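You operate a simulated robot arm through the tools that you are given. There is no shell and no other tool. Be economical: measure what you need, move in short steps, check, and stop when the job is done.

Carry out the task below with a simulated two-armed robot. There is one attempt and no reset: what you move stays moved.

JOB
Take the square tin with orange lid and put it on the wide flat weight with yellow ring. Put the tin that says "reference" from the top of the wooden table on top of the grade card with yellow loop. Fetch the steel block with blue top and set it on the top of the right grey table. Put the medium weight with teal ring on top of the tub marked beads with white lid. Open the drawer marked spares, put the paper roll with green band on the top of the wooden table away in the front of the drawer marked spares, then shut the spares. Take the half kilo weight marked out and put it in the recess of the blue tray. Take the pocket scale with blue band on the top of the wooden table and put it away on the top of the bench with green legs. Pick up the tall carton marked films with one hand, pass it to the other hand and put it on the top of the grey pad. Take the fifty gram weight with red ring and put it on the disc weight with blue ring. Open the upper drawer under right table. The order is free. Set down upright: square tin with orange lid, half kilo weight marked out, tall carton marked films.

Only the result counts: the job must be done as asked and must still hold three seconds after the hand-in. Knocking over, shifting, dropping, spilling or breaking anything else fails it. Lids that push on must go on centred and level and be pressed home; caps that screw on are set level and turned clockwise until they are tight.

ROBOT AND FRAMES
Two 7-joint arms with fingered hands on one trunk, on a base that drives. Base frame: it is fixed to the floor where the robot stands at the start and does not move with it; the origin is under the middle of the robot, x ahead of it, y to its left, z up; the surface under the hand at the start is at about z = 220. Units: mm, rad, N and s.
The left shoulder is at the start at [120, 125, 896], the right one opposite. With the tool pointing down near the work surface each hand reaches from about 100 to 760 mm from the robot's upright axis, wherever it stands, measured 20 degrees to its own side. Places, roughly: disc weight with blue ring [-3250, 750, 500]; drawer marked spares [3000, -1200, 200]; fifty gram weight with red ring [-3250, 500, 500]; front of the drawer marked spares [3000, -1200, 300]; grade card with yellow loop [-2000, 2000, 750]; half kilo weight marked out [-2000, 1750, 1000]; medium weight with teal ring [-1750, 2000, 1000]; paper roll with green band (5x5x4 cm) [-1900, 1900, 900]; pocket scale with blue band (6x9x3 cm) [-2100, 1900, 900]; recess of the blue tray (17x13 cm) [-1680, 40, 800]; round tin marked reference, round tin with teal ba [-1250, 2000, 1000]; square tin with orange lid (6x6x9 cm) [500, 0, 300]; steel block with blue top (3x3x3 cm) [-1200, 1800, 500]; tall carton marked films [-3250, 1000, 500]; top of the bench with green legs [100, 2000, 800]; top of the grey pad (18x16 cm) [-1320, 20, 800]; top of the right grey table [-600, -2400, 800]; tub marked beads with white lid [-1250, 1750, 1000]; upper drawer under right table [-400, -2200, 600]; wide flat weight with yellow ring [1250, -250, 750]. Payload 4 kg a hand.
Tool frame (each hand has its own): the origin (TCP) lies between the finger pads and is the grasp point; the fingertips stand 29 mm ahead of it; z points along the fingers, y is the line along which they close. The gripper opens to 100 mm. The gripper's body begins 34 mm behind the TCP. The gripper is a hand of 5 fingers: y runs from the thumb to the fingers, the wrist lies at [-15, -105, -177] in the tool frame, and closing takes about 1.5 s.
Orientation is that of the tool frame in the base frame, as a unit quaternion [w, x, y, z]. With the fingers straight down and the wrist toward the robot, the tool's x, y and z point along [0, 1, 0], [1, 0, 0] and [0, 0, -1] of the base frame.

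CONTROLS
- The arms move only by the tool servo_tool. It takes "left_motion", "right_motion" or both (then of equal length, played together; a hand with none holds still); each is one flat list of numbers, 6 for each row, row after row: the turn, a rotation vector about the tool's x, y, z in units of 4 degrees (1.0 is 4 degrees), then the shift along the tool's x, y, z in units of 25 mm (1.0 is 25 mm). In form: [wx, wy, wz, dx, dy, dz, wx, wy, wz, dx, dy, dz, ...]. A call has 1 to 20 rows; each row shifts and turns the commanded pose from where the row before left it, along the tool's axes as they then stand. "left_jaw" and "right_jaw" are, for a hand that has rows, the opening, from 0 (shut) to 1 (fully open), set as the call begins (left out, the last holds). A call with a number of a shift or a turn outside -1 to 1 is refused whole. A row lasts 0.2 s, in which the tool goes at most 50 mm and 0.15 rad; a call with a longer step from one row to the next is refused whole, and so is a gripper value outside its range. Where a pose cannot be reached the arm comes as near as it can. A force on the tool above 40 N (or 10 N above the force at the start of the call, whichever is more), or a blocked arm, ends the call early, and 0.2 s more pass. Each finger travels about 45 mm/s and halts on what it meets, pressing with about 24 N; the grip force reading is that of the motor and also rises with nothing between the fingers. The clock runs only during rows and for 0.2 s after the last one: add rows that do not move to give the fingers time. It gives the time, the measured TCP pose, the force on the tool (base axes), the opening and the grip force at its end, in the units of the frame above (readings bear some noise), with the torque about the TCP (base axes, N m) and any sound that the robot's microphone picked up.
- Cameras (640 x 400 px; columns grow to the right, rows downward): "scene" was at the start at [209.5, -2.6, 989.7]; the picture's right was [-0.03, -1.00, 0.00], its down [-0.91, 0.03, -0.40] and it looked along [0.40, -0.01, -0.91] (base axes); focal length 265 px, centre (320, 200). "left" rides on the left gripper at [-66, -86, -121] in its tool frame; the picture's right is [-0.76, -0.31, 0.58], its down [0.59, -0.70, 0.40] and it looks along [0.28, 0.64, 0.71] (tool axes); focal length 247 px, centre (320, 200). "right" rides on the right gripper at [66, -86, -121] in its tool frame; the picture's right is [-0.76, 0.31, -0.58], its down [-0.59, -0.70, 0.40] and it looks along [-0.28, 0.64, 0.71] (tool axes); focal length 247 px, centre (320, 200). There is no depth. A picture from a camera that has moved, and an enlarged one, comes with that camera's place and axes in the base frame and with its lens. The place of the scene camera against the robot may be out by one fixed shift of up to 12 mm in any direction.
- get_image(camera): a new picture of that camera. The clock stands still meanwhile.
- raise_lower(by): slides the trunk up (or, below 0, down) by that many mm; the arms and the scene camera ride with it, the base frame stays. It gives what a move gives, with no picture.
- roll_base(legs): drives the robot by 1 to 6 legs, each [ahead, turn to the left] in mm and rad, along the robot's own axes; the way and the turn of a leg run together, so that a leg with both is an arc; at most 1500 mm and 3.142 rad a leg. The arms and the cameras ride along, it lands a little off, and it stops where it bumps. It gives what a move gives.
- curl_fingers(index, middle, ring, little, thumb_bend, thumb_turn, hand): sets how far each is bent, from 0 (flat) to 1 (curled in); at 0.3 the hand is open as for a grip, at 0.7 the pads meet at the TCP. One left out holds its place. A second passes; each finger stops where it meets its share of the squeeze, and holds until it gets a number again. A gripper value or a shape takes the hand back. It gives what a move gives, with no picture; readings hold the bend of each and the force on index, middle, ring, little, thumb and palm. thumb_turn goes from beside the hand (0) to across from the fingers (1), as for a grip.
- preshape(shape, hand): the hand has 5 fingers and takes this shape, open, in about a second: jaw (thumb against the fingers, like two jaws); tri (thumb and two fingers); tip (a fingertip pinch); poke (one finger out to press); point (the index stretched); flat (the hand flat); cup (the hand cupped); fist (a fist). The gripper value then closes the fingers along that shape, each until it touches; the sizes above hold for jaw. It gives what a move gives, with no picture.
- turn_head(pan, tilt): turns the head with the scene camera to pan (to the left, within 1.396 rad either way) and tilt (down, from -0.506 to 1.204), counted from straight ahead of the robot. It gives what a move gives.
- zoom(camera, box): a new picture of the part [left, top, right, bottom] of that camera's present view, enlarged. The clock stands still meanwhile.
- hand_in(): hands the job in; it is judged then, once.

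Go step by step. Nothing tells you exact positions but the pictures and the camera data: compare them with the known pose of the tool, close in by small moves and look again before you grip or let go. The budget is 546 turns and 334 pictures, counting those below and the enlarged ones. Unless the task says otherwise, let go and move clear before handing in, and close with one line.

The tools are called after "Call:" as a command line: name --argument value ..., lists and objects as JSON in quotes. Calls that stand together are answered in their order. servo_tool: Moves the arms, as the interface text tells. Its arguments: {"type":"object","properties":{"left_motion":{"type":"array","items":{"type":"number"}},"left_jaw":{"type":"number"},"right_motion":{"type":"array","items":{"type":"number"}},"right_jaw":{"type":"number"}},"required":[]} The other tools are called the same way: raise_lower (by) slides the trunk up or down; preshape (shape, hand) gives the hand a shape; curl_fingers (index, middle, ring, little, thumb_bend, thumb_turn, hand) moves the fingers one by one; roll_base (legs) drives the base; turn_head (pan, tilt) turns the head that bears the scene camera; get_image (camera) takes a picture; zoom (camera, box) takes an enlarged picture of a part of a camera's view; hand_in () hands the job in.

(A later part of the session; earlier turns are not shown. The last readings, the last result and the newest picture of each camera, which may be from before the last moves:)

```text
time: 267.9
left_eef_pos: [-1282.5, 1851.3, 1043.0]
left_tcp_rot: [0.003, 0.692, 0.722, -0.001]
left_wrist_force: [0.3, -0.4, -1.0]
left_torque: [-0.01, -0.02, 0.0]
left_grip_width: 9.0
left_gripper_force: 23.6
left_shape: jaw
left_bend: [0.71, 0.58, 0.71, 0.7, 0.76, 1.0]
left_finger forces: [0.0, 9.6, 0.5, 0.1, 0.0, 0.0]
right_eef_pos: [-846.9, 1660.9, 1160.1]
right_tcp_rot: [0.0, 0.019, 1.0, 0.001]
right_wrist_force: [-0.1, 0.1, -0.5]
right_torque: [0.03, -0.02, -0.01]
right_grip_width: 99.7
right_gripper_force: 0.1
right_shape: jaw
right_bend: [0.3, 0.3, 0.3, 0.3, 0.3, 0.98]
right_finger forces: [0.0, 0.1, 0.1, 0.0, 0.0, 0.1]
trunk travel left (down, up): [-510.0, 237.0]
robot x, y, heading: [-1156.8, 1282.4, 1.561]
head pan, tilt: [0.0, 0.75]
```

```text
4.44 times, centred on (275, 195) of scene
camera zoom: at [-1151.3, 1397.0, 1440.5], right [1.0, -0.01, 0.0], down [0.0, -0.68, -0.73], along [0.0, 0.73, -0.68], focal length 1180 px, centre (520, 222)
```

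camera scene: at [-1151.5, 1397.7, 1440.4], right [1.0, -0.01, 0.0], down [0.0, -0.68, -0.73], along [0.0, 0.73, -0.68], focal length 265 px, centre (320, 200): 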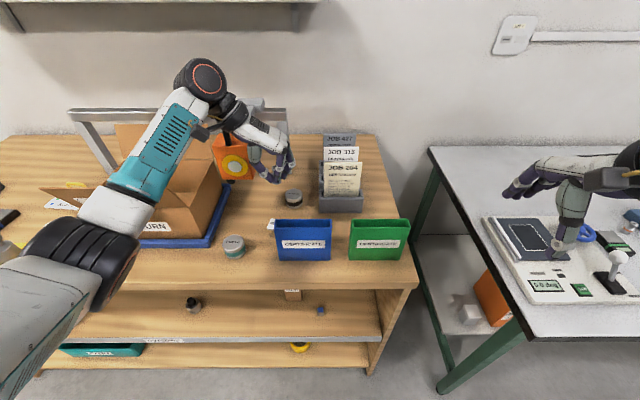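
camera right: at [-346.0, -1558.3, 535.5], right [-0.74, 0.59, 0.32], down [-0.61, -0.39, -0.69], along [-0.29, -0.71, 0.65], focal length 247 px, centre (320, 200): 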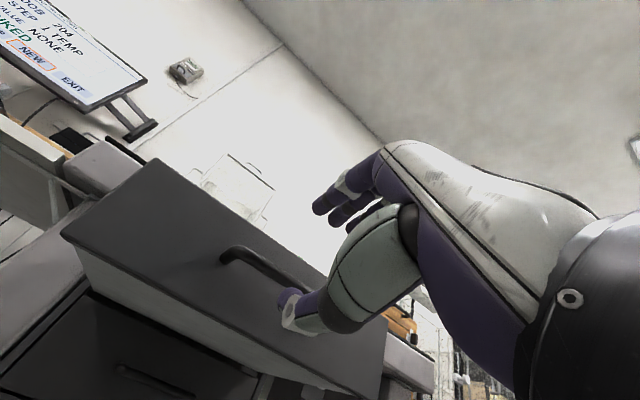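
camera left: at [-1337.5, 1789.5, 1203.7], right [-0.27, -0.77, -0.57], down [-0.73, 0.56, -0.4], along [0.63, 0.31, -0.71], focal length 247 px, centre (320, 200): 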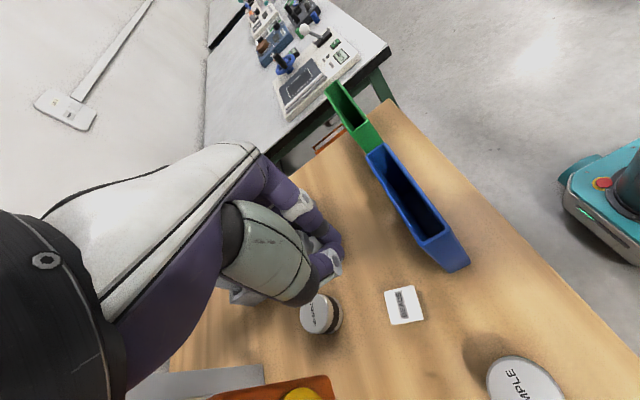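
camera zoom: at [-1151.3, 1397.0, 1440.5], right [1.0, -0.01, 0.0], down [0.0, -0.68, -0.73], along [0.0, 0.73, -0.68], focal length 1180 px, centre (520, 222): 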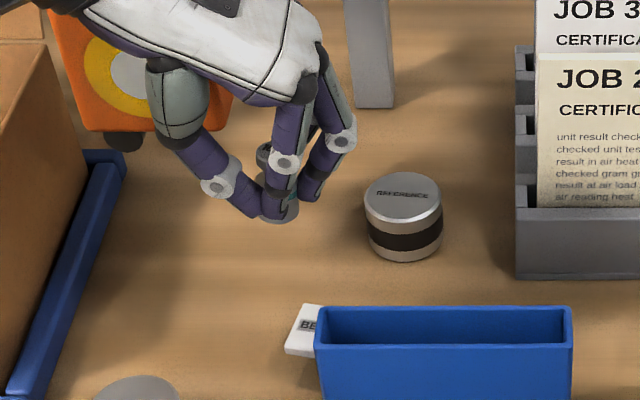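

Lid centre resolved at (−1274, 1867), top z ≈ 903; the weight sits ~(+11, +10) mm from the TCP. Adjusting and descending.

Call:
servo_tool --left_motion '[0, 0, 0, 0.23, -0.09, 0.5, 0, 0, 0, 0, 0, 0.9, 0, 0, 0, 0, 0, 0.9, 0, 0, 0, 0, 0, 0.9, 0, 0, 0, 0, 0, 0]'

Call:
zoom --camera "left" --box '[280, 180, 420, 300]'

Call:
zoom --camera "scene" --box '[235, 160, 315, 240]'

```text
time: 269.1
left_eef_pos: [-1283.5, 1856.1, 963.8]
left_tcp_rot: [0.001, 0.692, 0.722, -0.001]
left_wrist_force: [0.2, 0.4, -1.0]
left_torque: [-0.04, 0.0, 0.0]
left_grip_width: 9.3
left_gripper_force: 24.1
left_shape: jaw
left_bend: [0.71, 0.58, 0.71, 0.7, 0.76, 1.0]
left_finger forces: [0.1, 9.5, 0.5, 0.0, 0.0, 0.0]
right_eef_pos: [-845.4, 1661.9, 1160.8]
right_tcp_rot: [0.0, 0.018, 1.0, 0.001]
right_wrist_force: [0.8, -1.2, 0.2]
right_torque: [0.04, -0.02, -0.02]
right_grip_width: 99.9
right_gripper_force: 0.0
right_shape: jaw
right_bend: [0.3, 0.3, 0.3, 0.3, 0.3, 0.98]
right_finger forces: [0.0, 0.0, 0.1, 0.0, 0.0, 0.0]
trunk travel left (down, up): [-510.0, 237.0]
robot x, y, heading: [-1159.1, 1280.7, 1.56]
head pan, tilt: [0.0, 0.75]
```

```text
3.33 times, centred on (350, 240) of left
camera zoom: at [-1367.9, 1786.3, 1084.0], right [-0.27, -0.77, -0.58], down [-0.73, 0.56, -0.4], along [0.63, 0.31, -0.71], focal length 823 px, centre (220, 67)
```

zoom: 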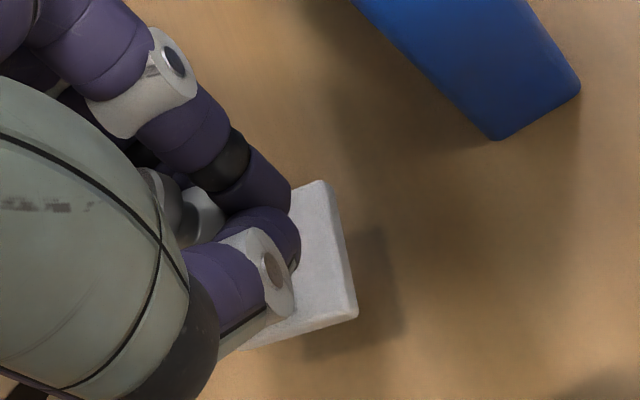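

```text
5.00 times, centred on (275, 200) of scene
camera zoom: at [-1151.4, 1397.0, 1440.5], right [1.0, -0.01, 0.0], down [0.0, -0.68, -0.73], along [0.0, 0.73, -0.68], focal length 1327 px, centre (545, 200)
```

zoom: 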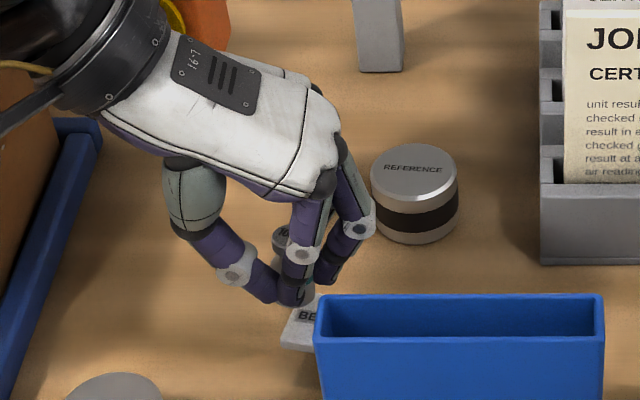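

Call:
servo_tool --left_motion '[0, 0, 0, 0.07, 0.28, 0, 0, 0, 0, 0, 0, 0.5, 0, 0, 0, 0, 0, 0]'

Call:
zoom --camera "left" --box '[280, 180, 380, 280]'

Call:
zoom --camera "scene" --box '[255, 185, 295, 235]'

```text
time: 269.9
left_eef_pos: [-1278.5, 1857.4, 952.2]
left_tcp_rot: [0.002, 0.692, 0.722, -0.001]
left_wrist_force: [-0.5, 0.3, -1.5]
left_torque: [-0.02, 0.04, 0.02]
left_grip_width: 9.1
left_gripper_force: 24.1
left_shape: jaw
left_bend: [0.71, 0.58, 0.71, 0.7, 0.76, 1.0]
left_finger forces: [0.0, 9.6, 0.6, 0.0, 0.0, 0.0]
right_eef_pos: [-845.1, 1661.0, 1159.7]
right_tcp_rot: [0.0, 0.018, 1.0, 0.002]
right_wrist_force: [0.2, 0.2, 0.2]
right_torque: [0.03, -0.04, 0.01]
right_grip_width: 99.8
right_gripper_force: 0.0
right_shape: jaw
right_bend: [0.3, 0.3, 0.3, 0.3, 0.3, 0.98]
right_finger forces: [0.0, 0.1, 0.1, 0.0, 0.0, 0.1]
trunk travel left (down, up): [-510.0, 237.0]
robot x, y, heading: [-1155.5, 1279.0, 1.562]
head pan, tilt: [0.0, 0.75]
```

```text
4.00 times, centred on (330, 230) of left
camera zoom: at [-1361.1, 1788.1, 1071.9], right [-0.27, -0.77, -0.58], down [-0.73, 0.56, -0.4], along [0.63, 0.31, -0.71], focal length 988 px, centre (280, 80)
```

zoom: 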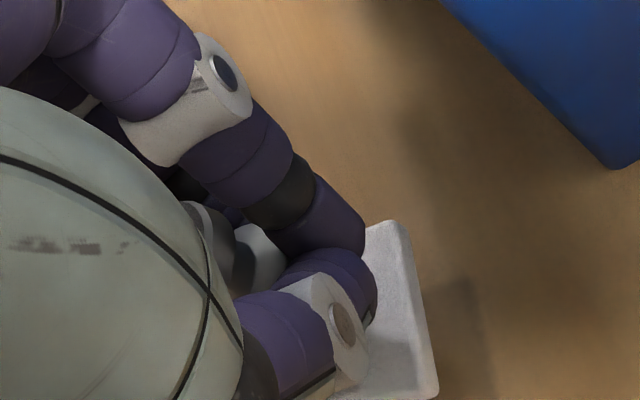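

```text
8.00 times, centred on (275, 210) of scene
camera zoom: at [-1151.3, 1397.1, 1440.5], right [1.0, -0.01, 0.0], down [0.0, -0.68, -0.73], along [0.0, 0.73, -0.68], focal length 2123 px, centre (680, 120)
```

zoom: 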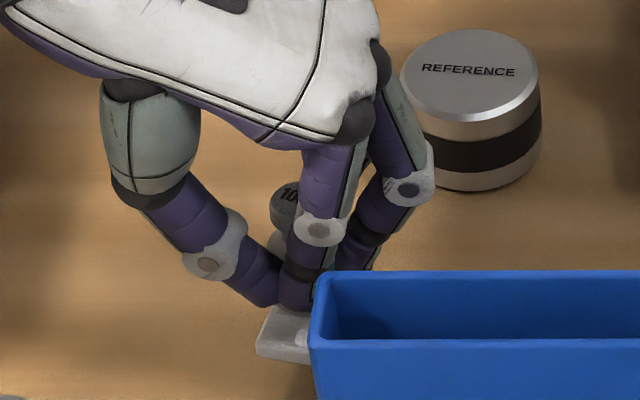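

Call:
servo_tool --left_motion '[0, 0, 0, 0, 0.28, 0, 0, 0, 0, 0, 0, 0.2, 0, 0, 0, 0, 0, 0.1, 0, 0, 0, 0, 0, 0]'

Call:
zoom --camera "scene" --box '[255, 185, 295, 235]'

```text
time: 270.9
left_eef_pos: [-1271.8, 1858.2, 944.1]
left_tcp_rot: [0.003, 0.692, 0.722, 0.0]
left_wrist_force: [-0.3, 0.3, -1.9]
left_torque: [0.03, -0.02, 0.01]
left_grip_width: 9.1
left_gripper_force: 24.2
left_shape: jaw
left_bend: [0.71, 0.58, 0.71, 0.7, 0.76, 1.0]
left_finger forces: [0.0, 9.6, 0.5, 0.1, 0.0, 0.0]
right_eef_pos: [-846.1, 1661.9, 1160.0]
right_tcp_rot: [0.0, 0.018, 1.0, 0.0]
right_wrist_force: [-1.0, 0.3, -0.2]
right_torque: [-0.04, 0.02, 0.01]
right_grip_width: 99.6
right_gripper_force: 0.1
right_shape: jaw
right_bend: [0.3, 0.3, 0.3, 0.3, 0.3, 0.98]
right_finger forces: [0.0, 0.1, 0.1, 0.1, 0.0, 0.0]
trunk travel left (down, up): [-510.0, 237.0]
robot x, y, heading: [-1157.7, 1280.8, 1.56]
head pan, tilt: [0.0, 0.75]
```

```text
8.00 times, centred on (275, 210) of scene
camera zoom: at [-1151.5, 1397.1, 1440.5], right [1.0, -0.01, 0.0], down [0.0, -0.68, -0.73], along [0.0, 0.73, -0.68], focal length 2123 px, centre (680, 120)
```

zoom: 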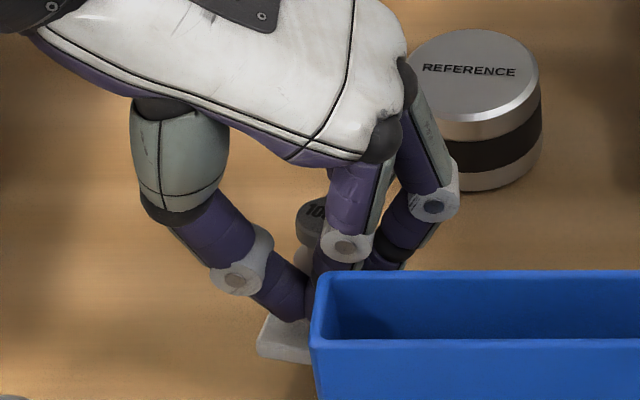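

Call:
servo_tool --left_motion '[0, 0, 0, 0, 0, 0.1, 0, 0, 0, 0, 0, 0]'

Call:
servo_tool --left_motion '[0, 0, 0, 0, 0, 0.08, 0, 0, 0, 0, 0, 0]'

Call:
zoom --camera "left" --box '[280, 180, 380, 280]'

```text
time: 271.5
left_eef_pos: [-1271.8, 1859.0, 941.2]
left_tcp_rot: [0.002, 0.692, 0.722, -0.001]
left_wrist_force: [0.4, 0.0, -1.1]
left_torque: [-0.03, -0.01, 0.05]
left_grip_width: 9.4
left_gripper_force: 23.8
left_shape: jaw
left_bend: [0.71, 0.58, 0.71, 0.7, 0.76, 1.0]
left_finger forces: [0.1, 9.6, 0.5, 0.0, 0.0, 0.0]
right_eef_pos: [-845.2, 1661.1, 1159.1]
right_tcp_rot: [0.0, 0.018, 1.0, 0.001]
right_wrist_force: [0.5, -0.7, -0.2]
right_torque: [0.01, 0.01, 0.0]
right_grip_width: 99.8
right_gripper_force: 0.0
right_shape: jaw
right_bend: [0.3, 0.3, 0.3, 0.3, 0.3, 0.98]
right_finger forces: [0.0, 0.1, 0.0, 0.1, 0.1, 0.1]
trunk travel left (down, up): [-510.0, 237.0]
robot x, y, heading: [-1158.0, 1280.1, 1.556]
head pan, tilt: [0.0, 0.75]
```

```text
time: 272.1
left_eef_pos: [-1271.4, 1857.2, 940.7]
left_tcp_rot: [0.001, 0.692, 0.722, -0.002]
left_wrist_force: [-0.4, 0.7, -1.1]
left_torque: [-0.01, 0.02, 0.01]
left_grip_width: 9.2
left_gripper_force: 23.9
left_shape: jaw
left_bend: [0.71, 0.58, 0.71, 0.7, 0.76, 1.0]
left_finger forces: [0.1, 9.6, 0.5, 0.1, 0.0, 0.0]
right_eef_pos: [-846.6, 1661.3, 1160.4]
right_tcp_rot: [0.0, 0.018, 1.0, 0.001]
right_wrist_force: [0.2, 0.4, 0.0]
right_torque: [0.04, 0.02, -0.01]
right_grip_width: 99.8
right_gripper_force: 0.0
right_shape: jaw
right_bend: [0.3, 0.3, 0.3, 0.3, 0.3, 0.98]
right_finger forces: [0.0, 0.1, 0.0, 0.1, 0.0, 0.1]
trunk travel left (down, up): [-510.0, 237.0]
robot x, y, heading: [-1157.0, 1284.2, 1.566]
head pan, tilt: [0.0, 0.75]
```

```text
4.00 times, centred on (330, 230) of left
camera zoom: at [-1354.1, 1788.8, 1059.8], right [-0.27, -0.77, -0.58], down [-0.73, 0.56, -0.4], along [0.63, 0.31, -0.71], focal length 988 px, centre (280, 80)
```

zoom: 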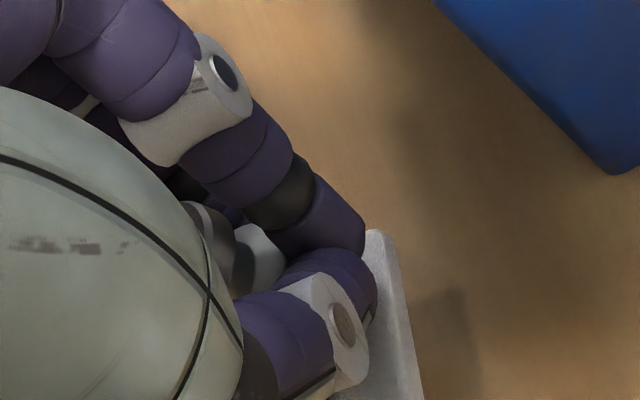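

Call:
servo_tool --left_motion '[0, 0, 0, 0, 0, 0.08, 0, 0, 0, 0, 0, 0]'

Call:
servo_tool --left_motion '[0, 0, 0, 0, 0, 0.08, 0, 0, 0, 0, 0, 0]'

Call:
servo_tool --left_motion '[0, 0, 0, 0, 0, 0.08, 0, 0, 0, 0, 0, 0]'

```text
time: 272.7
left_eef_pos: [-1271.4, 1859.7, 939.3]
left_tcp_rot: [0.001, 0.692, 0.722, 0.0]
left_wrist_force: [-0.1, -0.8, 2.1]
left_torque: [0.01, 0.0, -0.02]
left_grip_width: 9.4
left_gripper_force: 24.6
left_shape: jaw
left_bend: [0.71, 0.58, 0.71, 0.7, 0.76, 1.0]
left_finger forces: [0.0, 9.8, 0.0, 0.0, 0.1, 0.0]
right_eef_pos: [-846.6, 1661.1, 1160.1]
right_tcp_rot: [-0.001, 0.018, 1.0, 0.0]
right_wrist_force: [-0.5, -0.4, -0.1]
right_torque: [0.0, -0.02, -0.03]
right_grip_width: 99.7
right_gripper_force: 0.0
right_shape: jaw
right_bend: [0.3, 0.3, 0.3, 0.3, 0.3, 0.98]
right_finger forces: [0.1, 0.1, 0.0, 0.0, 0.1, 0.0]
trunk travel left (down, up): [-510.0, 237.0]
robot x, y, heading: [-1154.7, 1281.4, 1.569]
head pan, tilt: [0.0, 0.75]
```

```text
time: 273.3
left_eef_pos: [-1271.3, 1858.0, 936.8]
left_tcp_rot: [0.003, 0.692, 0.722, 0.001]
left_wrist_force: [0.3, -1.5, 5.8]
left_torque: [0.07, -0.1, -0.01]
left_grip_width: 9.8
left_gripper_force: 24.0
left_shape: jaw
left_bend: [0.71, 0.58, 0.71, 0.7, 0.76, 1.0]
left_finger forces: [0.0, 10.9, 0.0, 0.0, 0.0, 0.0]
right_eef_pos: [-845.4, 1660.7, 1160.8]
right_tcp_rot: [0.001, 0.018, 1.0, 0.002]
right_wrist_force: [-0.7, 0.0, 0.5]
right_torque: [-0.01, 0.01, 0.02]
right_grip_width: 99.7
right_gripper_force: 0.2
right_shape: jaw
right_bend: [0.3, 0.3, 0.3, 0.3, 0.3, 0.98]
right_finger forces: [0.0, 0.0, 0.0, 0.0, 0.0, 0.1]
trunk travel left (down, up): [-510.0, 237.0]
robot x, y, heading: [-1155.0, 1279.4, 1.562]
head pan, tilt: [0.0, 0.75]
```

```text
time: 273.9
left_eef_pos: [-1271.2, 1857.9, 936.2]
left_tcp_rot: [0.002, 0.692, 0.722, 0.001]
left_wrist_force: [-0.2, -2.4, 12.3]
left_torque: [0.07, -0.14, -0.05]
left_grip_width: 9.9
left_gripper_force: 24.6
left_shape: jaw
left_bend: [0.71, 0.58, 0.71, 0.7, 0.76, 1.0]
left_finger forces: [0.1, 12.2, 0.0, 0.0, 19.2, 0.0]
right_eef_pos: [-847.0, 1659.9, 1160.8]
right_tcp_rot: [0.0, 0.019, 1.0, 0.002]
right_wrist_force: [-0.5, 0.3, -0.6]
right_torque: [0.02, -0.02, -0.01]
right_grip_width: 100.0
right_gripper_force: 0.0
right_shape: jaw
right_bend: [0.3, 0.3, 0.3, 0.3, 0.3, 0.98]
right_finger forces: [0.0, 0.0, 0.1, 0.0, 0.0, 0.1]
trunk travel left (down, up): [-510.0, 237.0]
robot x, y, heading: [-1156.9, 1282.4, 1.564]
head pan, tilt: [0.0, 0.75]
```

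Contact as predicted at z ≈ 940. Easing off slightly and opening.

Call:
servo_tool --left_motion '[0, 0, 0, 0, 0, -0.08, 0, 0, 0, 0, 0, 0, 0, 0, 0, 0, 0, 0, 0, 0, 0, 0, 0, 0, 0, 0, 0, 0, 0, 0, 0, 0, 0, 0, 0, 0]' --left_jaw 0.5

Call:
zoom --camera "left" --box '[260, 170, 400, 300]'

Call:
zoom --camera "scene" --box '[255, 185, 295, 235]'

```text
time: 275.3
left_eef_pos: [-1271.3, 1858.9, 935.7]
left_tcp_rot: [0.002, 0.692, 0.722, 0.0]
left_wrist_force: [0.1, -0.4, -0.5]
left_torque: [-0.01, -0.02, -0.04]
left_grip_width: 49.6
left_gripper_force: 0.1
left_shape: jaw
left_bend: [0.41, 0.43, 0.74, 0.49, 0.36, 1.0]
left_finger forces: [0.1, 0.1, 0.0, 0.1, 0.0, 0.0]
right_eef_pos: [-845.3, 1661.8, 1160.6]
right_tcp_rot: [0.0, 0.019, 1.0, 0.001]
right_wrist_force: [-0.9, 0.3, -0.3]
right_torque: [0.03, 0.02, -0.01]
right_grip_width: 99.8
right_gripper_force: 0.1
right_shape: jaw
right_bend: [0.3, 0.3, 0.3, 0.3, 0.3, 0.98]
right_finger forces: [0.0, 0.0, 0.0, 0.1, 0.1, 0.1]
trunk travel left (down, up): [-510.0, 237.0]
robot x, y, heading: [-1156.4, 1281.0, 1.566]
head pan, tilt: [0.0, 0.75]
```

```text
3.08 times, centred on (330, 235) of left
camera zoom: at [-1354.2, 1788.7, 1055.7], right [-0.27, -0.77, -0.58], down [-0.73, 0.56, -0.4], along [0.63, 0.31, -0.71], focal length 760 px, centre (289, 92)
```

zoom: 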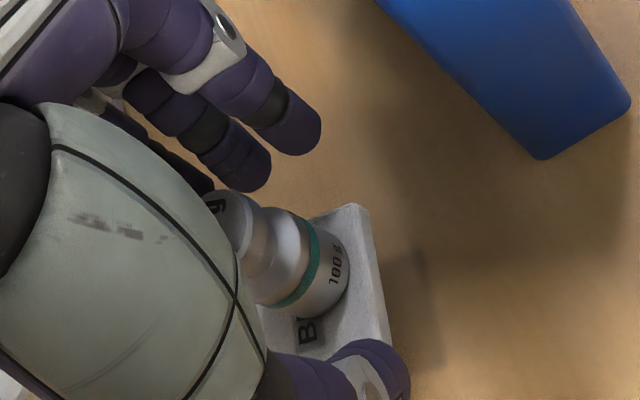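

```text
8.00 times, centred on (275, 210) of scene
camera zoom: at [-1151.4, 1397.0, 1440.5], right [1.0, -0.01, 0.0], down [0.0, -0.68, -0.73], along [0.0, 0.73, -0.68], focal length 2123 px, centre (680, 120)
```

zoom: 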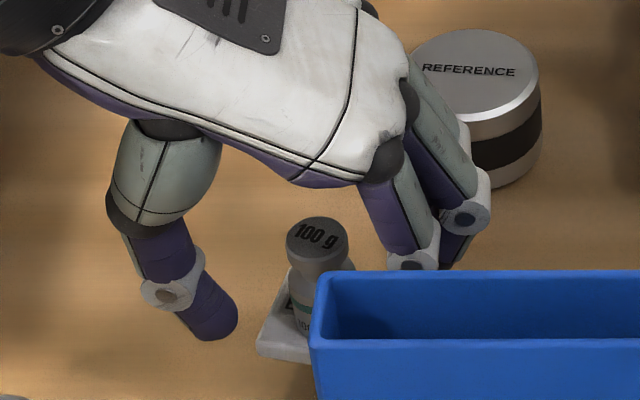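

The 100 g weight stands on the beads lid. Rising straight up.

Call:
servo_tool --left_motion '[0, 0, 0, 0, 0, -0.3, 0, 0, 0, 0, 0, -0.6, 0, 0, 0, 0, 0, -0.9, 0, 0, 0, 0, 0, -0.9, 0, 0, 0, 0, 0, -0.9, 0, 0, 0, 0, 0, -0.9, 0, 0, 0, 0, 0, -0.9, 0, 0, 0, 0, 0, 0]'

Call:
get_image --camera "left"

Call:
zoom --camera "scene" --box '[225, 150, 385, 250]'

```text
time: 277.1
left_eef_pos: [-1273.4, 1858.6, 1071.3]
left_tcp_rot: [0.002, 0.692, 0.722, -0.001]
left_wrist_force: [0.5, 0.0, 0.4]
left_torque: [-0.02, 0.04, 0.01]
left_grip_width: 49.9
left_gripper_force: 0.1
left_shape: jaw
left_bend: [0.41, 0.43, 0.74, 0.49, 0.36, 1.0]
left_finger forces: [0.0, 0.0, 0.0, 0.0, 0.0, 0.0]
right_eef_pos: [-845.6, 1661.9, 1160.4]
right_tcp_rot: [0.0, 0.018, 1.0, 0.001]
right_wrist_force: [0.2, 0.3, -1.1]
right_torque: [-0.01, -0.02, 0.0]
right_grip_width: 99.7
right_gripper_force: 0.1
right_shape: jaw
right_bend: [0.3, 0.3, 0.3, 0.3, 0.3, 0.98]
right_finger forces: [0.0, 0.0, 0.1, 0.0, 0.1, 0.0]
trunk travel left (down, up): [-510.0, 237.0]
robot x, y, heading: [-1161.7, 1280.4, 1.567]
head pan, tilt: [0.0, 0.75]
```

```text
214 pictures are left
camera left: at [-1354.9, 1788.7, 1190.8], right [-0.27, -0.77, -0.58], down [-0.73, 0.56, -0.4], along [0.63, 0.31, -0.71], focal length 247 px, centre (320, 200)
```

left: 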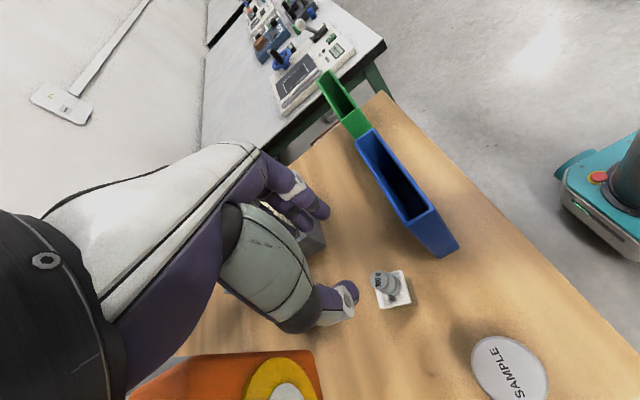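

```text
4.00 times, centred on (305, 200) of scene
camera zoom: at [-1151.5, 1397.1, 1440.5], right [1.0, -0.01, 0.0], down [0.0, -0.68, -0.73], along [0.0, 0.73, -0.68], focal length 1062 px, centre (380, 200)
```

zoom: 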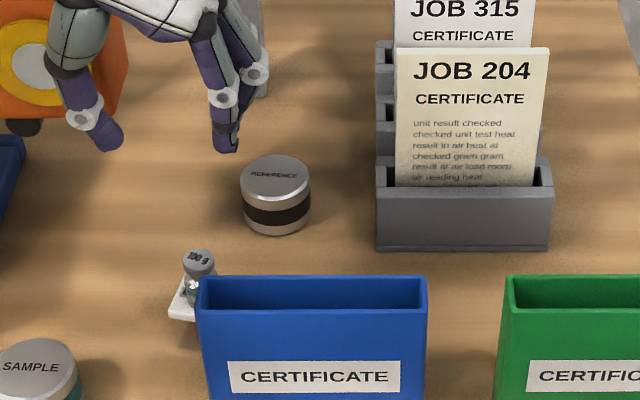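

Done with the tub. The orange lamp hangs near (−1313…, 1895), so for the REFERENCE tin (≈ (−1232, 1987)) I'll approach straight from the front with the left hand unrotated. Backing off first.

Call:
roll_base --legs '[[-250, 0]]'

Call:
servo_tool --left_motion '[0, 0, -1, 0, 0, 0, 0, 0, -1, 0, 0, 0, 0, 0, -1, 0, 0, 0, 0, 0, -1, 0, 0, 0, 0, 0, -1, 0, 0, 0, 0, 0, -1, 0, 0, 0, 0, 0, -1, 0, 0, 0, 0, 0, -1, 0, 0, 0, 0, 0, -1, 0, 0, 0, 0, 0, -1, 0, 0, 0, 0, 0, -1, 0, 0, 0, 0, 0, -1, 0, 0, 0, 0, 0, -1, 0, 0, 0, 0, 0, -1, 0, 0, 0, 0, 0, -1, 0, 0, 0, 0, 0, -1, 0, 0, 0, 0, 0, -1, 0, 0, 0, 0, 0, -1, 0, 0, 0, 0, 0, -1, 0, 0, 0, 0, 0, -1, 0, 0, 0]' --left_jaw 1

Call:
servo_tool --left_motion '[0, 0, -0.9, 0.6, 0, -0.5, 0, 0, -0.9, 0.6, 0, -0.5, 0, 0, 0, 0.6, 0, -0.5, 0, 0, 0, 0.6, 0, -0.5]'

Call:
roll_base --legs '[[0, -0.4], [260, 0], [0, 0.4]]'

Call:
get_image --camera "left"

Call:
get_image --camera "scene"

```text
time: 278.9
left_eef_pos: [-1273.9, 1609.2, 1071.6]
left_tcp_rot: [0.0, 0.692, 0.722, 0.0]
left_wrist_force: [0.8, 0.5, -0.1]
left_torque: [0.02, -0.02, 0.0]
left_grip_width: 49.9
left_gripper_force: 0.1
left_shape: jaw
left_bend: [0.41, 0.43, 0.74, 0.49, 0.36, 1.0]
left_finger forces: [0.1, 0.0, 0.1, 0.0, 0.0, 0.1]
right_eef_pos: [-847.5, 1411.6, 1160.0]
right_tcp_rot: [0.0, 0.019, 1.0, 0.001]
right_wrist_force: [0.1, 0.3, 0.5]
right_torque: [0.02, 0.0, 0.0]
right_grip_width: 99.8
right_gripper_force: 0.1
right_shape: jaw
right_bend: [0.3, 0.3, 0.3, 0.3, 0.3, 0.98]
right_finger forces: [0.0, 0.0, 0.0, 0.0, 0.0, 0.0]
trunk travel left (down, up): [-510.0, 237.0]
robot x, y, heading: [-1157.1, 1033.4, 1.561]
head pan, tilt: [0.0, 0.75]
```

```text
time: 283.1
left_eef_pos: [-1273.6, 1610.7, 1070.4]
left_tcp_rot: [0.001, 0.066, 0.998, -0.001]
left_wrist_force: [0.1, -0.3, -0.9]
left_torque: [0.0, 0.01, -0.02]
left_grip_width: 99.9
left_gripper_force: 0.1
left_shape: jaw
left_bend: [0.3, 0.3, 0.3, 0.3, 0.3, 0.98]
left_finger forces: [0.0, 0.1, 0.0, 0.1, 0.1, 0.1]
right_eef_pos: [-847.1, 1412.2, 1159.3]
right_tcp_rot: [-0.001, 0.018, 1.0, 0.001]
right_wrist_force: [-0.7, -0.6, -0.5]
right_torque: [-0.04, -0.02, 0.02]
right_grip_width: 99.9
right_gripper_force: 0.1
right_shape: jaw
right_bend: [0.3, 0.3, 0.3, 0.3, 0.3, 0.98]
right_finger forces: [0.0, 0.0, 0.0, 0.0, 0.1, 0.1]
trunk travel left (down, up): [-510.0, 237.0]
robot x, y, heading: [-1155.7, 1036.0, 1.566]
head pan, tilt: [0.0, 0.75]
```

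```text
time: 284.1
left_eef_pos: [-1333.9, 1612.6, 1122.0]
left_tcp_rot: [0.001, 0.004, 1.0, -0.001]
left_wrist_force: [0.2, 0.2, 0.6]
left_torque: [0.02, -0.02, -0.01]
left_grip_width: 99.8
left_gripper_force: 0.0
left_shape: jaw
left_bend: [0.3, 0.3, 0.3, 0.3, 0.3, 0.98]
left_finger forces: [0.0, 0.0, 0.0, 0.0, 0.0, 0.0]
right_eef_pos: [-847.4, 1413.3, 1159.2]
right_tcp_rot: [-0.001, 0.019, 1.0, 0.001]
right_wrist_force: [-0.2, -0.5, 0.7]
right_torque: [-0.01, 0.0, -0.02]
right_grip_width: 100.1
right_gripper_force: 0.0
right_shape: jaw
right_bend: [0.3, 0.3, 0.3, 0.3, 0.3, 0.98]
right_finger forces: [0.0, 0.1, 0.1, 0.0, 0.0, 0.0]
trunk travel left (down, up): [-510.0, 237.0]
robot x, y, heading: [-1159.5, 1031.3, 1.558]
head pan, tilt: [0.0, 0.75]
```

```text
time: 288.4
left_eef_pos: [-1229.6, 1854.1, 1120.3]
left_tcp_rot: [0.001, 0.004, 1.0, -0.002]
left_wrist_force: [0.2, 0.1, 0.5]
left_torque: [-0.02, -0.02, 0.0]
left_grip_width: 99.6
left_gripper_force: 0.0
left_shape: jaw
left_bend: [0.3, 0.3, 0.3, 0.3, 0.3, 0.98]
left_finger forces: [0.0, 0.0, 0.1, 0.0, 0.0, 0.0]
right_eef_pos: [-744.9, 1651.9, 1160.7]
right_tcp_rot: [0.0, 0.02, 1.0, 0.001]
right_wrist_force: [0.1, -0.4, 0.1]
right_torque: [0.0, 0.01, 0.0]
right_grip_width: 100.1
right_gripper_force: 0.1
right_shape: jaw
right_bend: [0.3, 0.3, 0.3, 0.3, 0.3, 0.98]
right_finger forces: [0.0, 0.1, 0.0, 0.0, 0.1, 0.0]
trunk travel left (down, up): [-510.0, 237.0]
robot x, y, heading: [-1053.4, 1274.1, 1.561]
head pan, tilt: [0.0, 0.75]
```

```text
212 pictures are left
camera left: at [-1164.9, 1766.4, 1240.7], right [0.76, -0.32, -0.57], down [-0.59, -0.7, -0.4], along [-0.28, 0.64, -0.72], focal length 247 px, centre (320, 200)
```

left: 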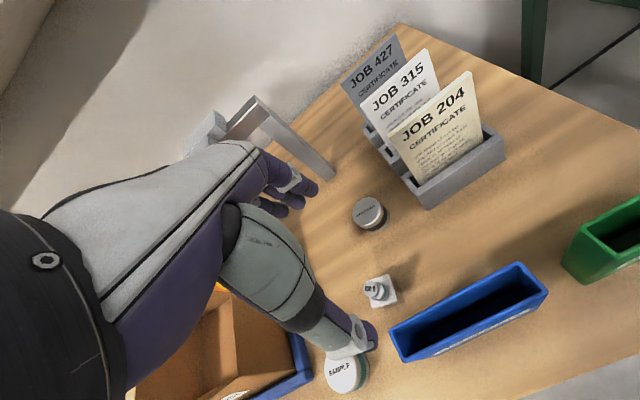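

```text
211 pictures are left
camera scene: at [-1050.8, 1388.4, 1440.5], right [1.0, -0.01, 0.0], down [-0.01, -0.68, -0.73], along [0.01, 0.73, -0.68], focal length 265 px, centre (320, 200)
```

scene: 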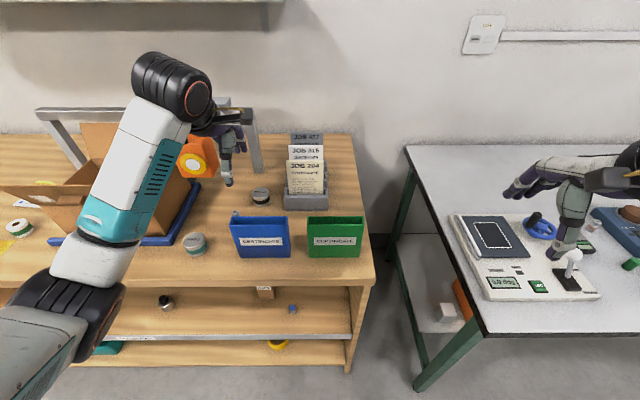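

Call:
roll_base --legs '[[95, 0]]'

Call:
servo_tool --left_motion '[0, 0, 0, 0, 0.75, 0, 0, 0, 0, 0, 0.75, 0, 0, 0, 0, 0, 0, 0.9, 0, 0, 0, 0, 0, 0.9, 0, 0, 0, 0, 0, 0.9, 0, 0, 0, 0, 0, 0.9, 0, 0, 0, 0, 0, 0.9, 0, 0, 0, 0, 0, 0.9, 0, 0, 0, 0, 0, 0]'

Call:
get_image --camera "left"

```text
time: 289.5
left_eef_pos: [-1228.5, 1948.4, 1119.9]
left_tcp_rot: [0.001, 0.005, 1.0, -0.002]
left_wrist_force: [-1.0, -0.6, 1.1]
left_torque: [-0.03, -0.05, -0.01]
left_grip_width: 100.1
left_gripper_force: 0.0
left_shape: jaw
left_bend: [0.3, 0.3, 0.3, 0.3, 0.3, 0.98]
left_finger forces: [0.1, 0.0, 0.0, 0.0, 0.1, 0.0]
right_eef_pos: [-743.0, 1747.8, 1159.8]
right_tcp_rot: [0.0, 0.019, 1.0, 0.001]
right_wrist_force: [-0.6, 0.3, 0.1]
right_torque: [-0.01, 0.02, 0.02]
right_grip_width: 99.7
right_gripper_force: 0.1
right_shape: jaw
right_bend: [0.3, 0.3, 0.3, 0.3, 0.3, 0.98]
right_finger forces: [0.0, 0.0, 0.0, 0.0, 0.2, 0.0]
trunk travel left (down, up): [-510.0, 237.0]
robot x, y, heading: [-1057.2, 1368.9, 1.563]
head pan, tilt: [0.0, 0.75]
```

```text
time: 291.5
left_eef_pos: [-1228.6, 1985.0, 986.0]
left_tcp_rot: [0.0, 0.005, 1.0, 0.0]
left_wrist_force: [0.4, 0.4, -0.6]
left_torque: [-0.03, -0.06, 0.01]
left_grip_width: 99.8
left_gripper_force: 0.0
left_shape: jaw
left_bend: [0.3, 0.3, 0.3, 0.3, 0.3, 0.98]
left_finger forces: [0.0, 0.1, 0.0, 0.0, 0.1, 0.0]
right_eef_pos: [-743.3, 1747.2, 1160.2]
right_tcp_rot: [0.0, 0.02, 1.0, 0.001]
right_wrist_force: [0.0, 0.7, 0.6]
right_torque: [0.02, 0.01, 0.02]
right_grip_width: 99.5
right_gripper_force: 0.1
right_shape: jaw
right_bend: [0.3, 0.3, 0.3, 0.3, 0.3, 0.98]
right_finger forces: [0.0, 0.0, 0.1, 0.0, 0.1, 0.1]
trunk travel left (down, up): [-510.0, 237.0]
robot x, y, heading: [-1057.0, 1367.4, 1.561]
head pan, tilt: [0.0, 0.75]
```

```text
210 pictures are left
camera left: at [-1162.8, 1898.1, 1105.7], right [0.76, -0.32, -0.57], down [-0.59, -0.7, -0.4], along [-0.28, 0.64, -0.71], focal length 247 px, centre (320, 200)
```

left: 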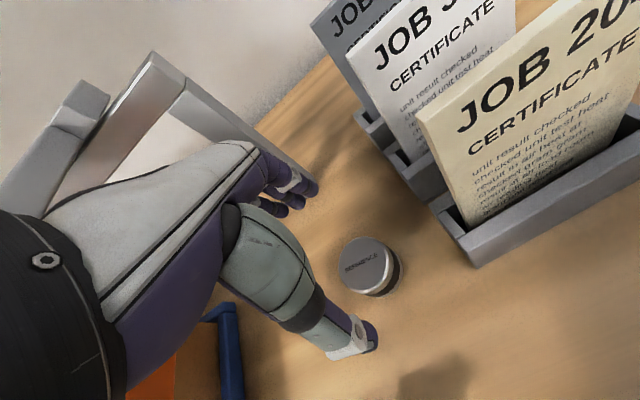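

Call:
servo_tool --left_motion '[0, 0, 0, -0.12, 0.05, 0.9, 0, 0, 0, 0, 0, 0.9, 0, 0, 0, 0, 0, 0.9, 0, 0, 0, 0, 0, 0.9, 0, 0, 0, 0, 0, 0]'

Call:
zoom --camera "left" --box '[220, 140, 440, 340]'

```text
time: 292.7
left_eef_pos: [-1224.3, 1987.7, 895.1]
left_tcp_rot: [0.0, 0.005, 1.0, -0.001]
left_wrist_force: [0.3, 0.3, -0.5]
left_torque: [-0.01, -0.02, 0.0]
left_grip_width: 99.8
left_gripper_force: 0.2
left_shape: jaw
left_bend: [0.3, 0.3, 0.3, 0.3, 0.3, 0.98]
left_finger forces: [0.1, 0.0, 0.0, 0.0, 0.0, 0.1]
right_eef_pos: [-743.6, 1746.2, 1160.3]
right_tcp_rot: [0.0, 0.02, 1.0, 0.001]
right_wrist_force: [-0.7, -0.3, -0.1]
right_torque: [0.02, 0.04, 0.01]
right_grip_width: 99.8
right_gripper_force: 0.1
right_shape: jaw
right_bend: [0.3, 0.3, 0.3, 0.3, 0.3, 0.98]
right_finger forces: [0.0, 0.0, 0.0, 0.0, 0.0, 0.1]
trunk travel left (down, up): [-510.0, 237.0]
robot x, y, heading: [-1057.0, 1369.5, 1.562]
head pan, tilt: [0.0, 0.75]
```

```text
2.00 times, centred on (330, 240) of left
camera zoom: at [-1159.4, 1900.2, 1016.0], right [0.76, -0.32, -0.57], down [-0.59, -0.7, -0.4], along [-0.28, 0.64, -0.71], focal length 494 px, centre (300, 120)
```

zoom: 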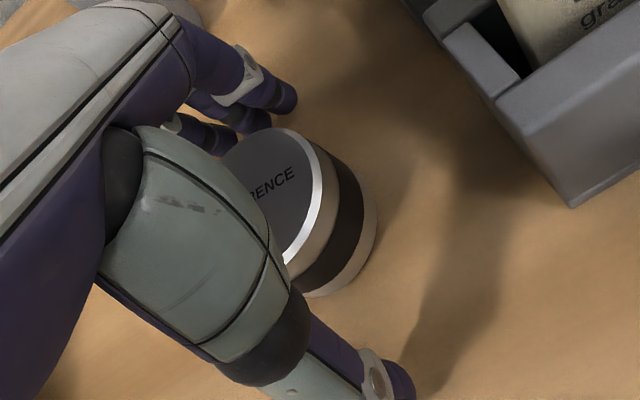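

Call:
servo_tool --left_motion '[0, 0, 0, 0, 0, 0.12, 0, 0, 0, 0, 0, 0, 0, 0, 0, 0, 0, 0, 0, 0, 0, 0, 0, 0, 0, 0, 0, 0, 0, 0, 0, 0, 0, 0, 0, 0, 0, 0, 0, 0, 0, 0, 0, 0, 0, 0, 0, 0]' --left_jaw 0

Call:
zoom --camera "left" --box '[220, 140, 440, 340]'

```text
time: 294.5
left_eef_pos: [-1225.3, 1987.3, 893.6]
left_tcp_rot: [0.0, 0.005, 1.0, -0.001]
left_wrist_force: [-0.1, 0.2, 0.6]
left_torque: [0.07, -0.02, 0.02]
left_grip_width: 43.8
left_gripper_force: 23.7
left_shape: jaw
left_bend: [0.44, 0.44, 0.75, 0.54, 0.38, 1.0]
left_finger forces: [10.6, 6.6, 2.7, 0.0, 20.0, 0.1]
right_eef_pos: [-742.0, 1746.1, 1160.3]
right_tcp_rot: [0.0, 0.02, 1.0, 0.001]
right_wrist_force: [-0.1, 0.3, -0.3]
right_torque: [0.03, 0.01, -0.02]
right_grip_width: 99.6
right_gripper_force: 0.0
right_shape: jaw
right_bend: [0.3, 0.3, 0.3, 0.3, 0.3, 0.98]
right_finger forces: [0.1, 0.0, 0.0, 0.0, 0.1, 0.1]
trunk travel left (down, up): [-510.0, 237.0]
robot x, y, heading: [-1051.1, 1365.4, 1.564]
head pan, tilt: [0.0, 0.75]
```

```text
2.00 times, centred on (330, 240) of left
camera zoom: at [-1159.6, 1900.0, 1013.0], right [0.76, -0.32, -0.57], down [-0.59, -0.7, -0.4], along [-0.28, 0.64, -0.72], focal length 494 px, centre (300, 120)
```

zoom: 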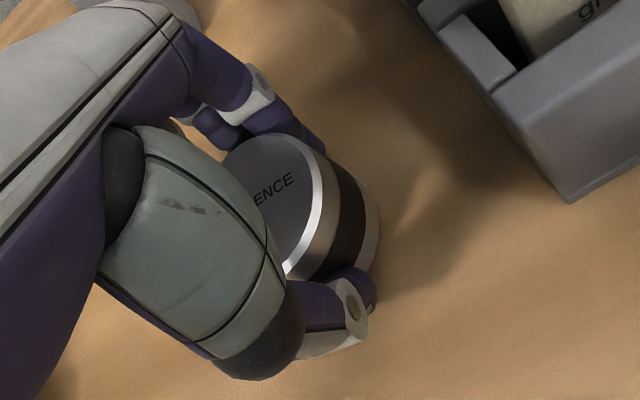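

Tin gripped. Lifting, backing out and yawing the hand for the grade card (≈ (−1935, 2005), loop at its back edge).

Call:
servo_tool --left_motion '[0, 0, 0, 0, 0, -0.4, 0, 0, 0, 0, 0, -0.9, 0, 0, 0, 0, 0, -0.9, 0, 0, 0, 0, 0, -0.9, 0, 0, 0, 0, 0, -0.9, 0, 0, 0, 0, 0, -0.9, 0, 0, 0, 0, 0, -0.9, 0, 0, 0, 0, 0, -0.9, 0, 0, 0, 0, 0, -0.9, 0, 0, 0, 0, 0, 0]'

Call:
roll_base --legs '[[-350, 0]]'

Call:
servo_tool --left_motion '[0, 0, 1, 0, 0, 0, 0, 0, 1, 0, 0, 0, 0, 0, 1, 0, 0, 0, 0, 0, 1, 0, 0, 0, 0, 0, 1, 0, 0, 0, 0, 0, 1, 0, 0, 0, 0, 0, 1, 0, 0, 0, 0, 0, 1, 0, 0, 0, 0, 0, 1, 0, 0, 0, 0, 0, 1, 0, 0, 0, 0, 0, 1, 0, 0, 0, 0, 0, 1, 0, 0, 0, 0, 0, 1, 0, 0, 0, 0, 0, 1, 0, 0, 0, 0, 0, 1, 0, 0, 0, 0, 0, 1, 0, 0, 0, 0, 0, 1, 0, 0, 0, 0, 0, 1, 0, 0, 0, 0, 0, 1, 0, 0, 0, 0, 0, 1, 0, 0, 0]'

Call:
servo_tool --left_motion '[0, 0, 0.9, 0, 0, 0, 0, 0, 0.9, 0, 0, 0, 0, 0, 0, 0, 0, 0]'

Call:
get_image --camera "left"

```text
time: 296.7
left_eef_pos: [-1225.5, 1987.3, 1082.9]
left_tcp_rot: [0.002, 0.005, 1.0, -0.001]
left_wrist_force: [0.5, -0.5, -1.2]
left_torque: [-0.01, 0.0, -0.01]
left_grip_width: 43.3
left_gripper_force: 23.8
left_shape: jaw
left_bend: [0.44, 0.44, 0.75, 0.54, 0.38, 1.0]
left_finger forces: [10.8, 6.7, 2.9, 0.1, 20.0, 0.0]
right_eef_pos: [-743.7, 1746.0, 1159.7]
right_tcp_rot: [0.001, 0.02, 1.0, 0.001]
right_wrist_force: [-0.1, -0.5, 0.3]
right_torque: [0.02, 0.03, -0.03]
right_grip_width: 99.9
right_gripper_force: 0.1
right_shape: jaw
right_bend: [0.3, 0.3, 0.3, 0.3, 0.3, 0.98]
right_finger forces: [0.0, 0.0, 0.0, 0.0, 0.0, 0.1]
trunk travel left (down, up): [-510.0, 237.0]
robot x, y, heading: [-1056.7, 1370.1, 1.564]
head pan, tilt: [0.0, 0.75]
```

```text
time: 299.0
left_eef_pos: [-1227.1, 1636.0, 1083.0]
left_tcp_rot: [0.001, 0.005, 1.0, -0.001]
left_wrist_force: [0.1, -0.1, -0.6]
left_torque: [0.03, 0.0, -0.03]
left_grip_width: 43.5
left_gripper_force: 24.1
left_shape: jaw
left_bend: [0.44, 0.44, 0.75, 0.54, 0.38, 1.0]
left_finger forces: [10.7, 6.5, 2.8, 0.0, 19.9, 0.0]
right_eef_pos: [-745.4, 1396.4, 1159.3]
right_tcp_rot: [-0.001, 0.02, 1.0, 0.001]
right_wrist_force: [0.1, -1.1, -0.7]
right_torque: [0.01, -0.01, -0.01]
right_grip_width: 99.7
right_gripper_force: 0.1
right_shape: jaw
right_bend: [0.3, 0.3, 0.3, 0.3, 0.3, 0.98]
right_finger forces: [0.1, 0.1, 0.1, 0.0, 0.1, 0.1]
trunk travel left (down, up): [-510.0, 237.0]
robot x, y, heading: [-1059.9, 1021.6, 1.562]
head pan, tilt: [0.0, 0.75]
```

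```text
time: 303.2
left_eef_pos: [-1226.8, 1637.3, 1082.5]
left_tcp_rot: [0.002, 0.647, 0.763, -0.001]
left_wrist_force: [0.2, -0.2, -1.3]
left_torque: [-0.02, -0.02, 0.0]
left_grip_width: 43.9
left_gripper_force: 24.2
left_shape: jaw
left_bend: [0.44, 0.44, 0.75, 0.54, 0.38, 1.0]
left_finger forces: [10.7, 6.6, 2.9, 0.0, 20.0, 0.0]
right_eef_pos: [-745.5, 1396.6, 1159.2]
right_tcp_rot: [0.0, 0.019, 1.0, 0.0]
right_wrist_force: [-0.6, 0.0, 0.1]
right_torque: [0.03, 0.0, 0.02]
right_grip_width: 99.7
right_gripper_force: 0.1
right_shape: jaw
right_bend: [0.3, 0.3, 0.3, 0.3, 0.3, 0.98]
right_finger forces: [0.1, 0.1, 0.1, 0.1, 0.0, 0.1]
trunk travel left (down, up): [-510.0, 237.0]
robot x, y, heading: [-1063.7, 1022.3, 1.566]
head pan, tilt: [0.0, 0.75]
```

```text
time: 304.0
left_eef_pos: [-1228.0, 1638.0, 1082.0]
left_tcp_rot: [0.002, 0.694, 0.72, 0.0]
left_wrist_force: [-0.9, -0.6, -0.3]
left_torque: [-0.01, -0.01, -0.02]
left_grip_width: 43.6
left_gripper_force: 23.9
left_shape: jaw
left_bend: [0.44, 0.44, 0.75, 0.54, 0.38, 1.0]
left_finger forces: [10.8, 6.6, 2.9, 0.0, 20.0, 0.0]
right_eef_pos: [-746.5, 1396.0, 1161.1]
right_tcp_rot: [0.0, 0.02, 1.0, 0.001]
right_wrist_force: [0.4, -0.2, -0.6]
right_torque: [0.01, -0.02, -0.01]
right_grip_width: 99.6
right_gripper_force: 0.1
right_shape: jaw
right_bend: [0.3, 0.3, 0.3, 0.3, 0.3, 0.98]
right_finger forces: [0.0, 0.0, 0.1, 0.1, 0.1, 0.0]
trunk travel left (down, up): [-510.0, 237.0]
robot x, y, heading: [-1058.5, 1014.4, 1.56]
head pan, tilt: [0.0, 0.75]
```

```text
207 pictures are left
camera left: at [-1310.6, 1567.9, 1201.9], right [-0.28, -0.77, -0.58], down [-0.72, 0.56, -0.4], along [0.63, 0.31, -0.71], focal length 247 px, centre (320, 200)
```

left: 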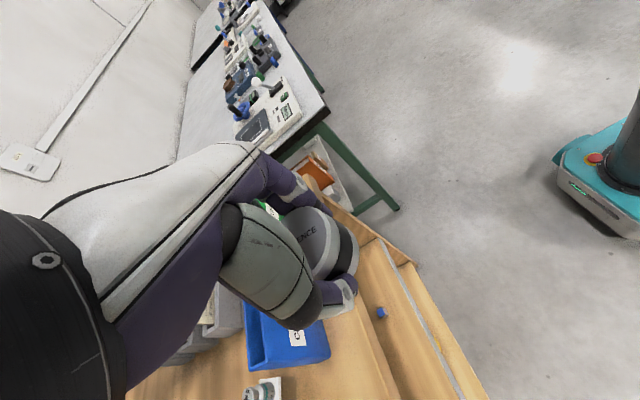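

Call:
roll_base --legs '[[0, 1.581], [707, 0], [0, -1.571], [330, 0]]'

Call:
get_image --camera "left"

Call:
get_image --camera "scene"

```text
time: 317.5
left_eef_pos: [-1944.6, 1964.3, 1081.4]
left_tcp_rot: [0.002, 0.688, 0.726, 0.0]
left_wrist_force: [0.8, 0.7, -0.3]
left_torque: [-0.05, 0.01, -0.01]
left_grip_width: 42.9
left_gripper_force: 24.3
left_shape: jaw
left_bend: [0.45, 0.44, 0.75, 0.54, 0.38, 1.0]
left_finger forces: [10.4, 6.5, 3.2, 0.1, 19.7, 0.0]
right_eef_pos: [-1459.9, 1727.8, 1160.8]
right_tcp_rot: [0.0, 0.014, 1.0, 0.0]
right_wrist_force: [0.2, -0.2, 0.0]
right_torque: [0.02, 0.0, 0.03]
right_grip_width: 99.8
right_gripper_force: 0.2
right_shape: jaw
right_bend: [0.3, 0.3, 0.3, 0.3, 0.3, 0.98]
right_finger forces: [0.1, 0.1, 0.0, 0.0, 0.0, 0.0]
trunk travel left (down, up): [-510.0, 237.0]
robot x, y, heading: [-1765.8, 1342.2, 1.581]
head pan, tilt: [0.0, 0.75]
```

```text
206 pictures are left
camera left: at [-2026.1, 1893.4, 1201.6], right [-0.27, -0.77, -0.57], down [-0.73, 0.55, -0.4], along [0.63, 0.31, -0.71], focal length 247 px, centre (320, 200)
```

left: 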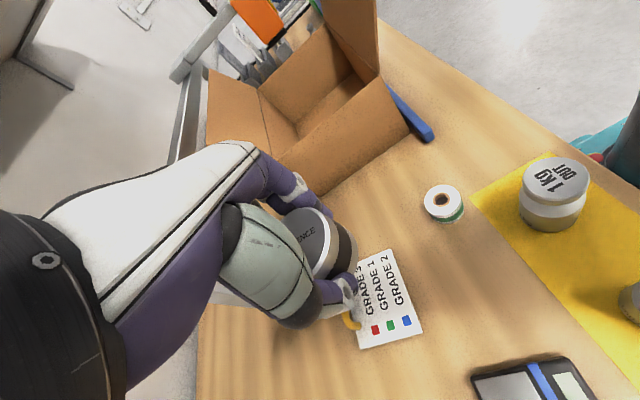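

```text
205 pictures are left
camera scene: at [-1762.3, 1462.6, 1440.4], right [1.0, 0.01, 0.0], down [0.0, -0.68, -0.73], along [0.0, 0.73, -0.68], focal length 265 px, centre (320, 200)
```

scene: 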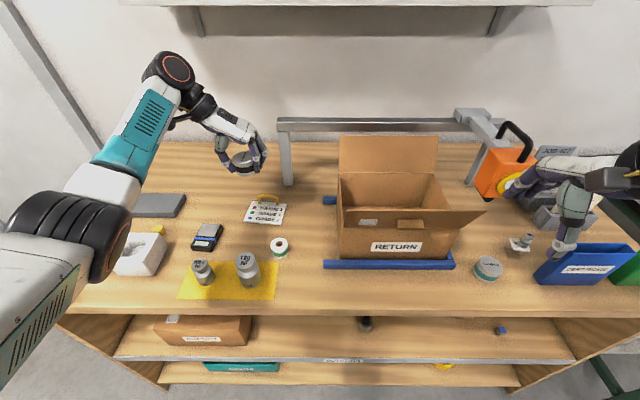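

Call:
zoom --camera "left" --box '[300, 220, 460, 380]'

Call:
zoom --camera "scene" --box '[190, 130, 310, 270]'

```text
2.50 times, centred on (380, 300) of left
camera zoom: at [-2026.1, 1893.4, 1201.6], right [-0.27, -0.77, -0.57], down [-0.73, 0.55, -0.4], along [0.63, 0.31, -0.71], focal length 617 px, centre (170, -50)
```

zoom: 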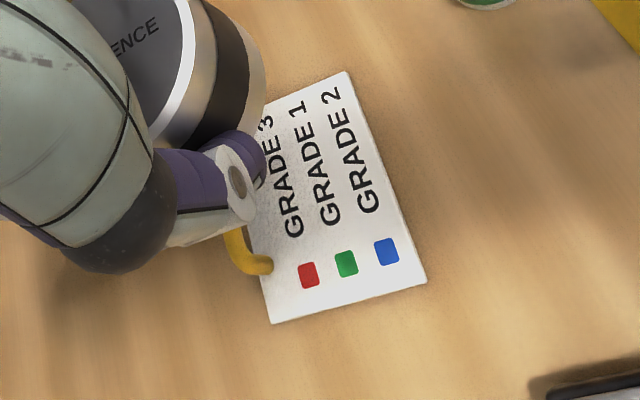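

```text
2.86 times, centred on (250, 200) of scene
camera zoom: at [-1762.3, 1462.6, 1440.4], right [1.0, 0.01, 0.0], down [0.0, -0.68, -0.73], along [0.0, 0.73, -0.68], focal length 758 px, centre (520, 200)
```

zoom: 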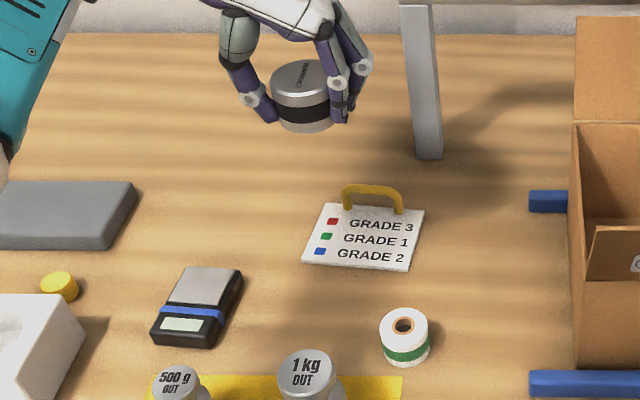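

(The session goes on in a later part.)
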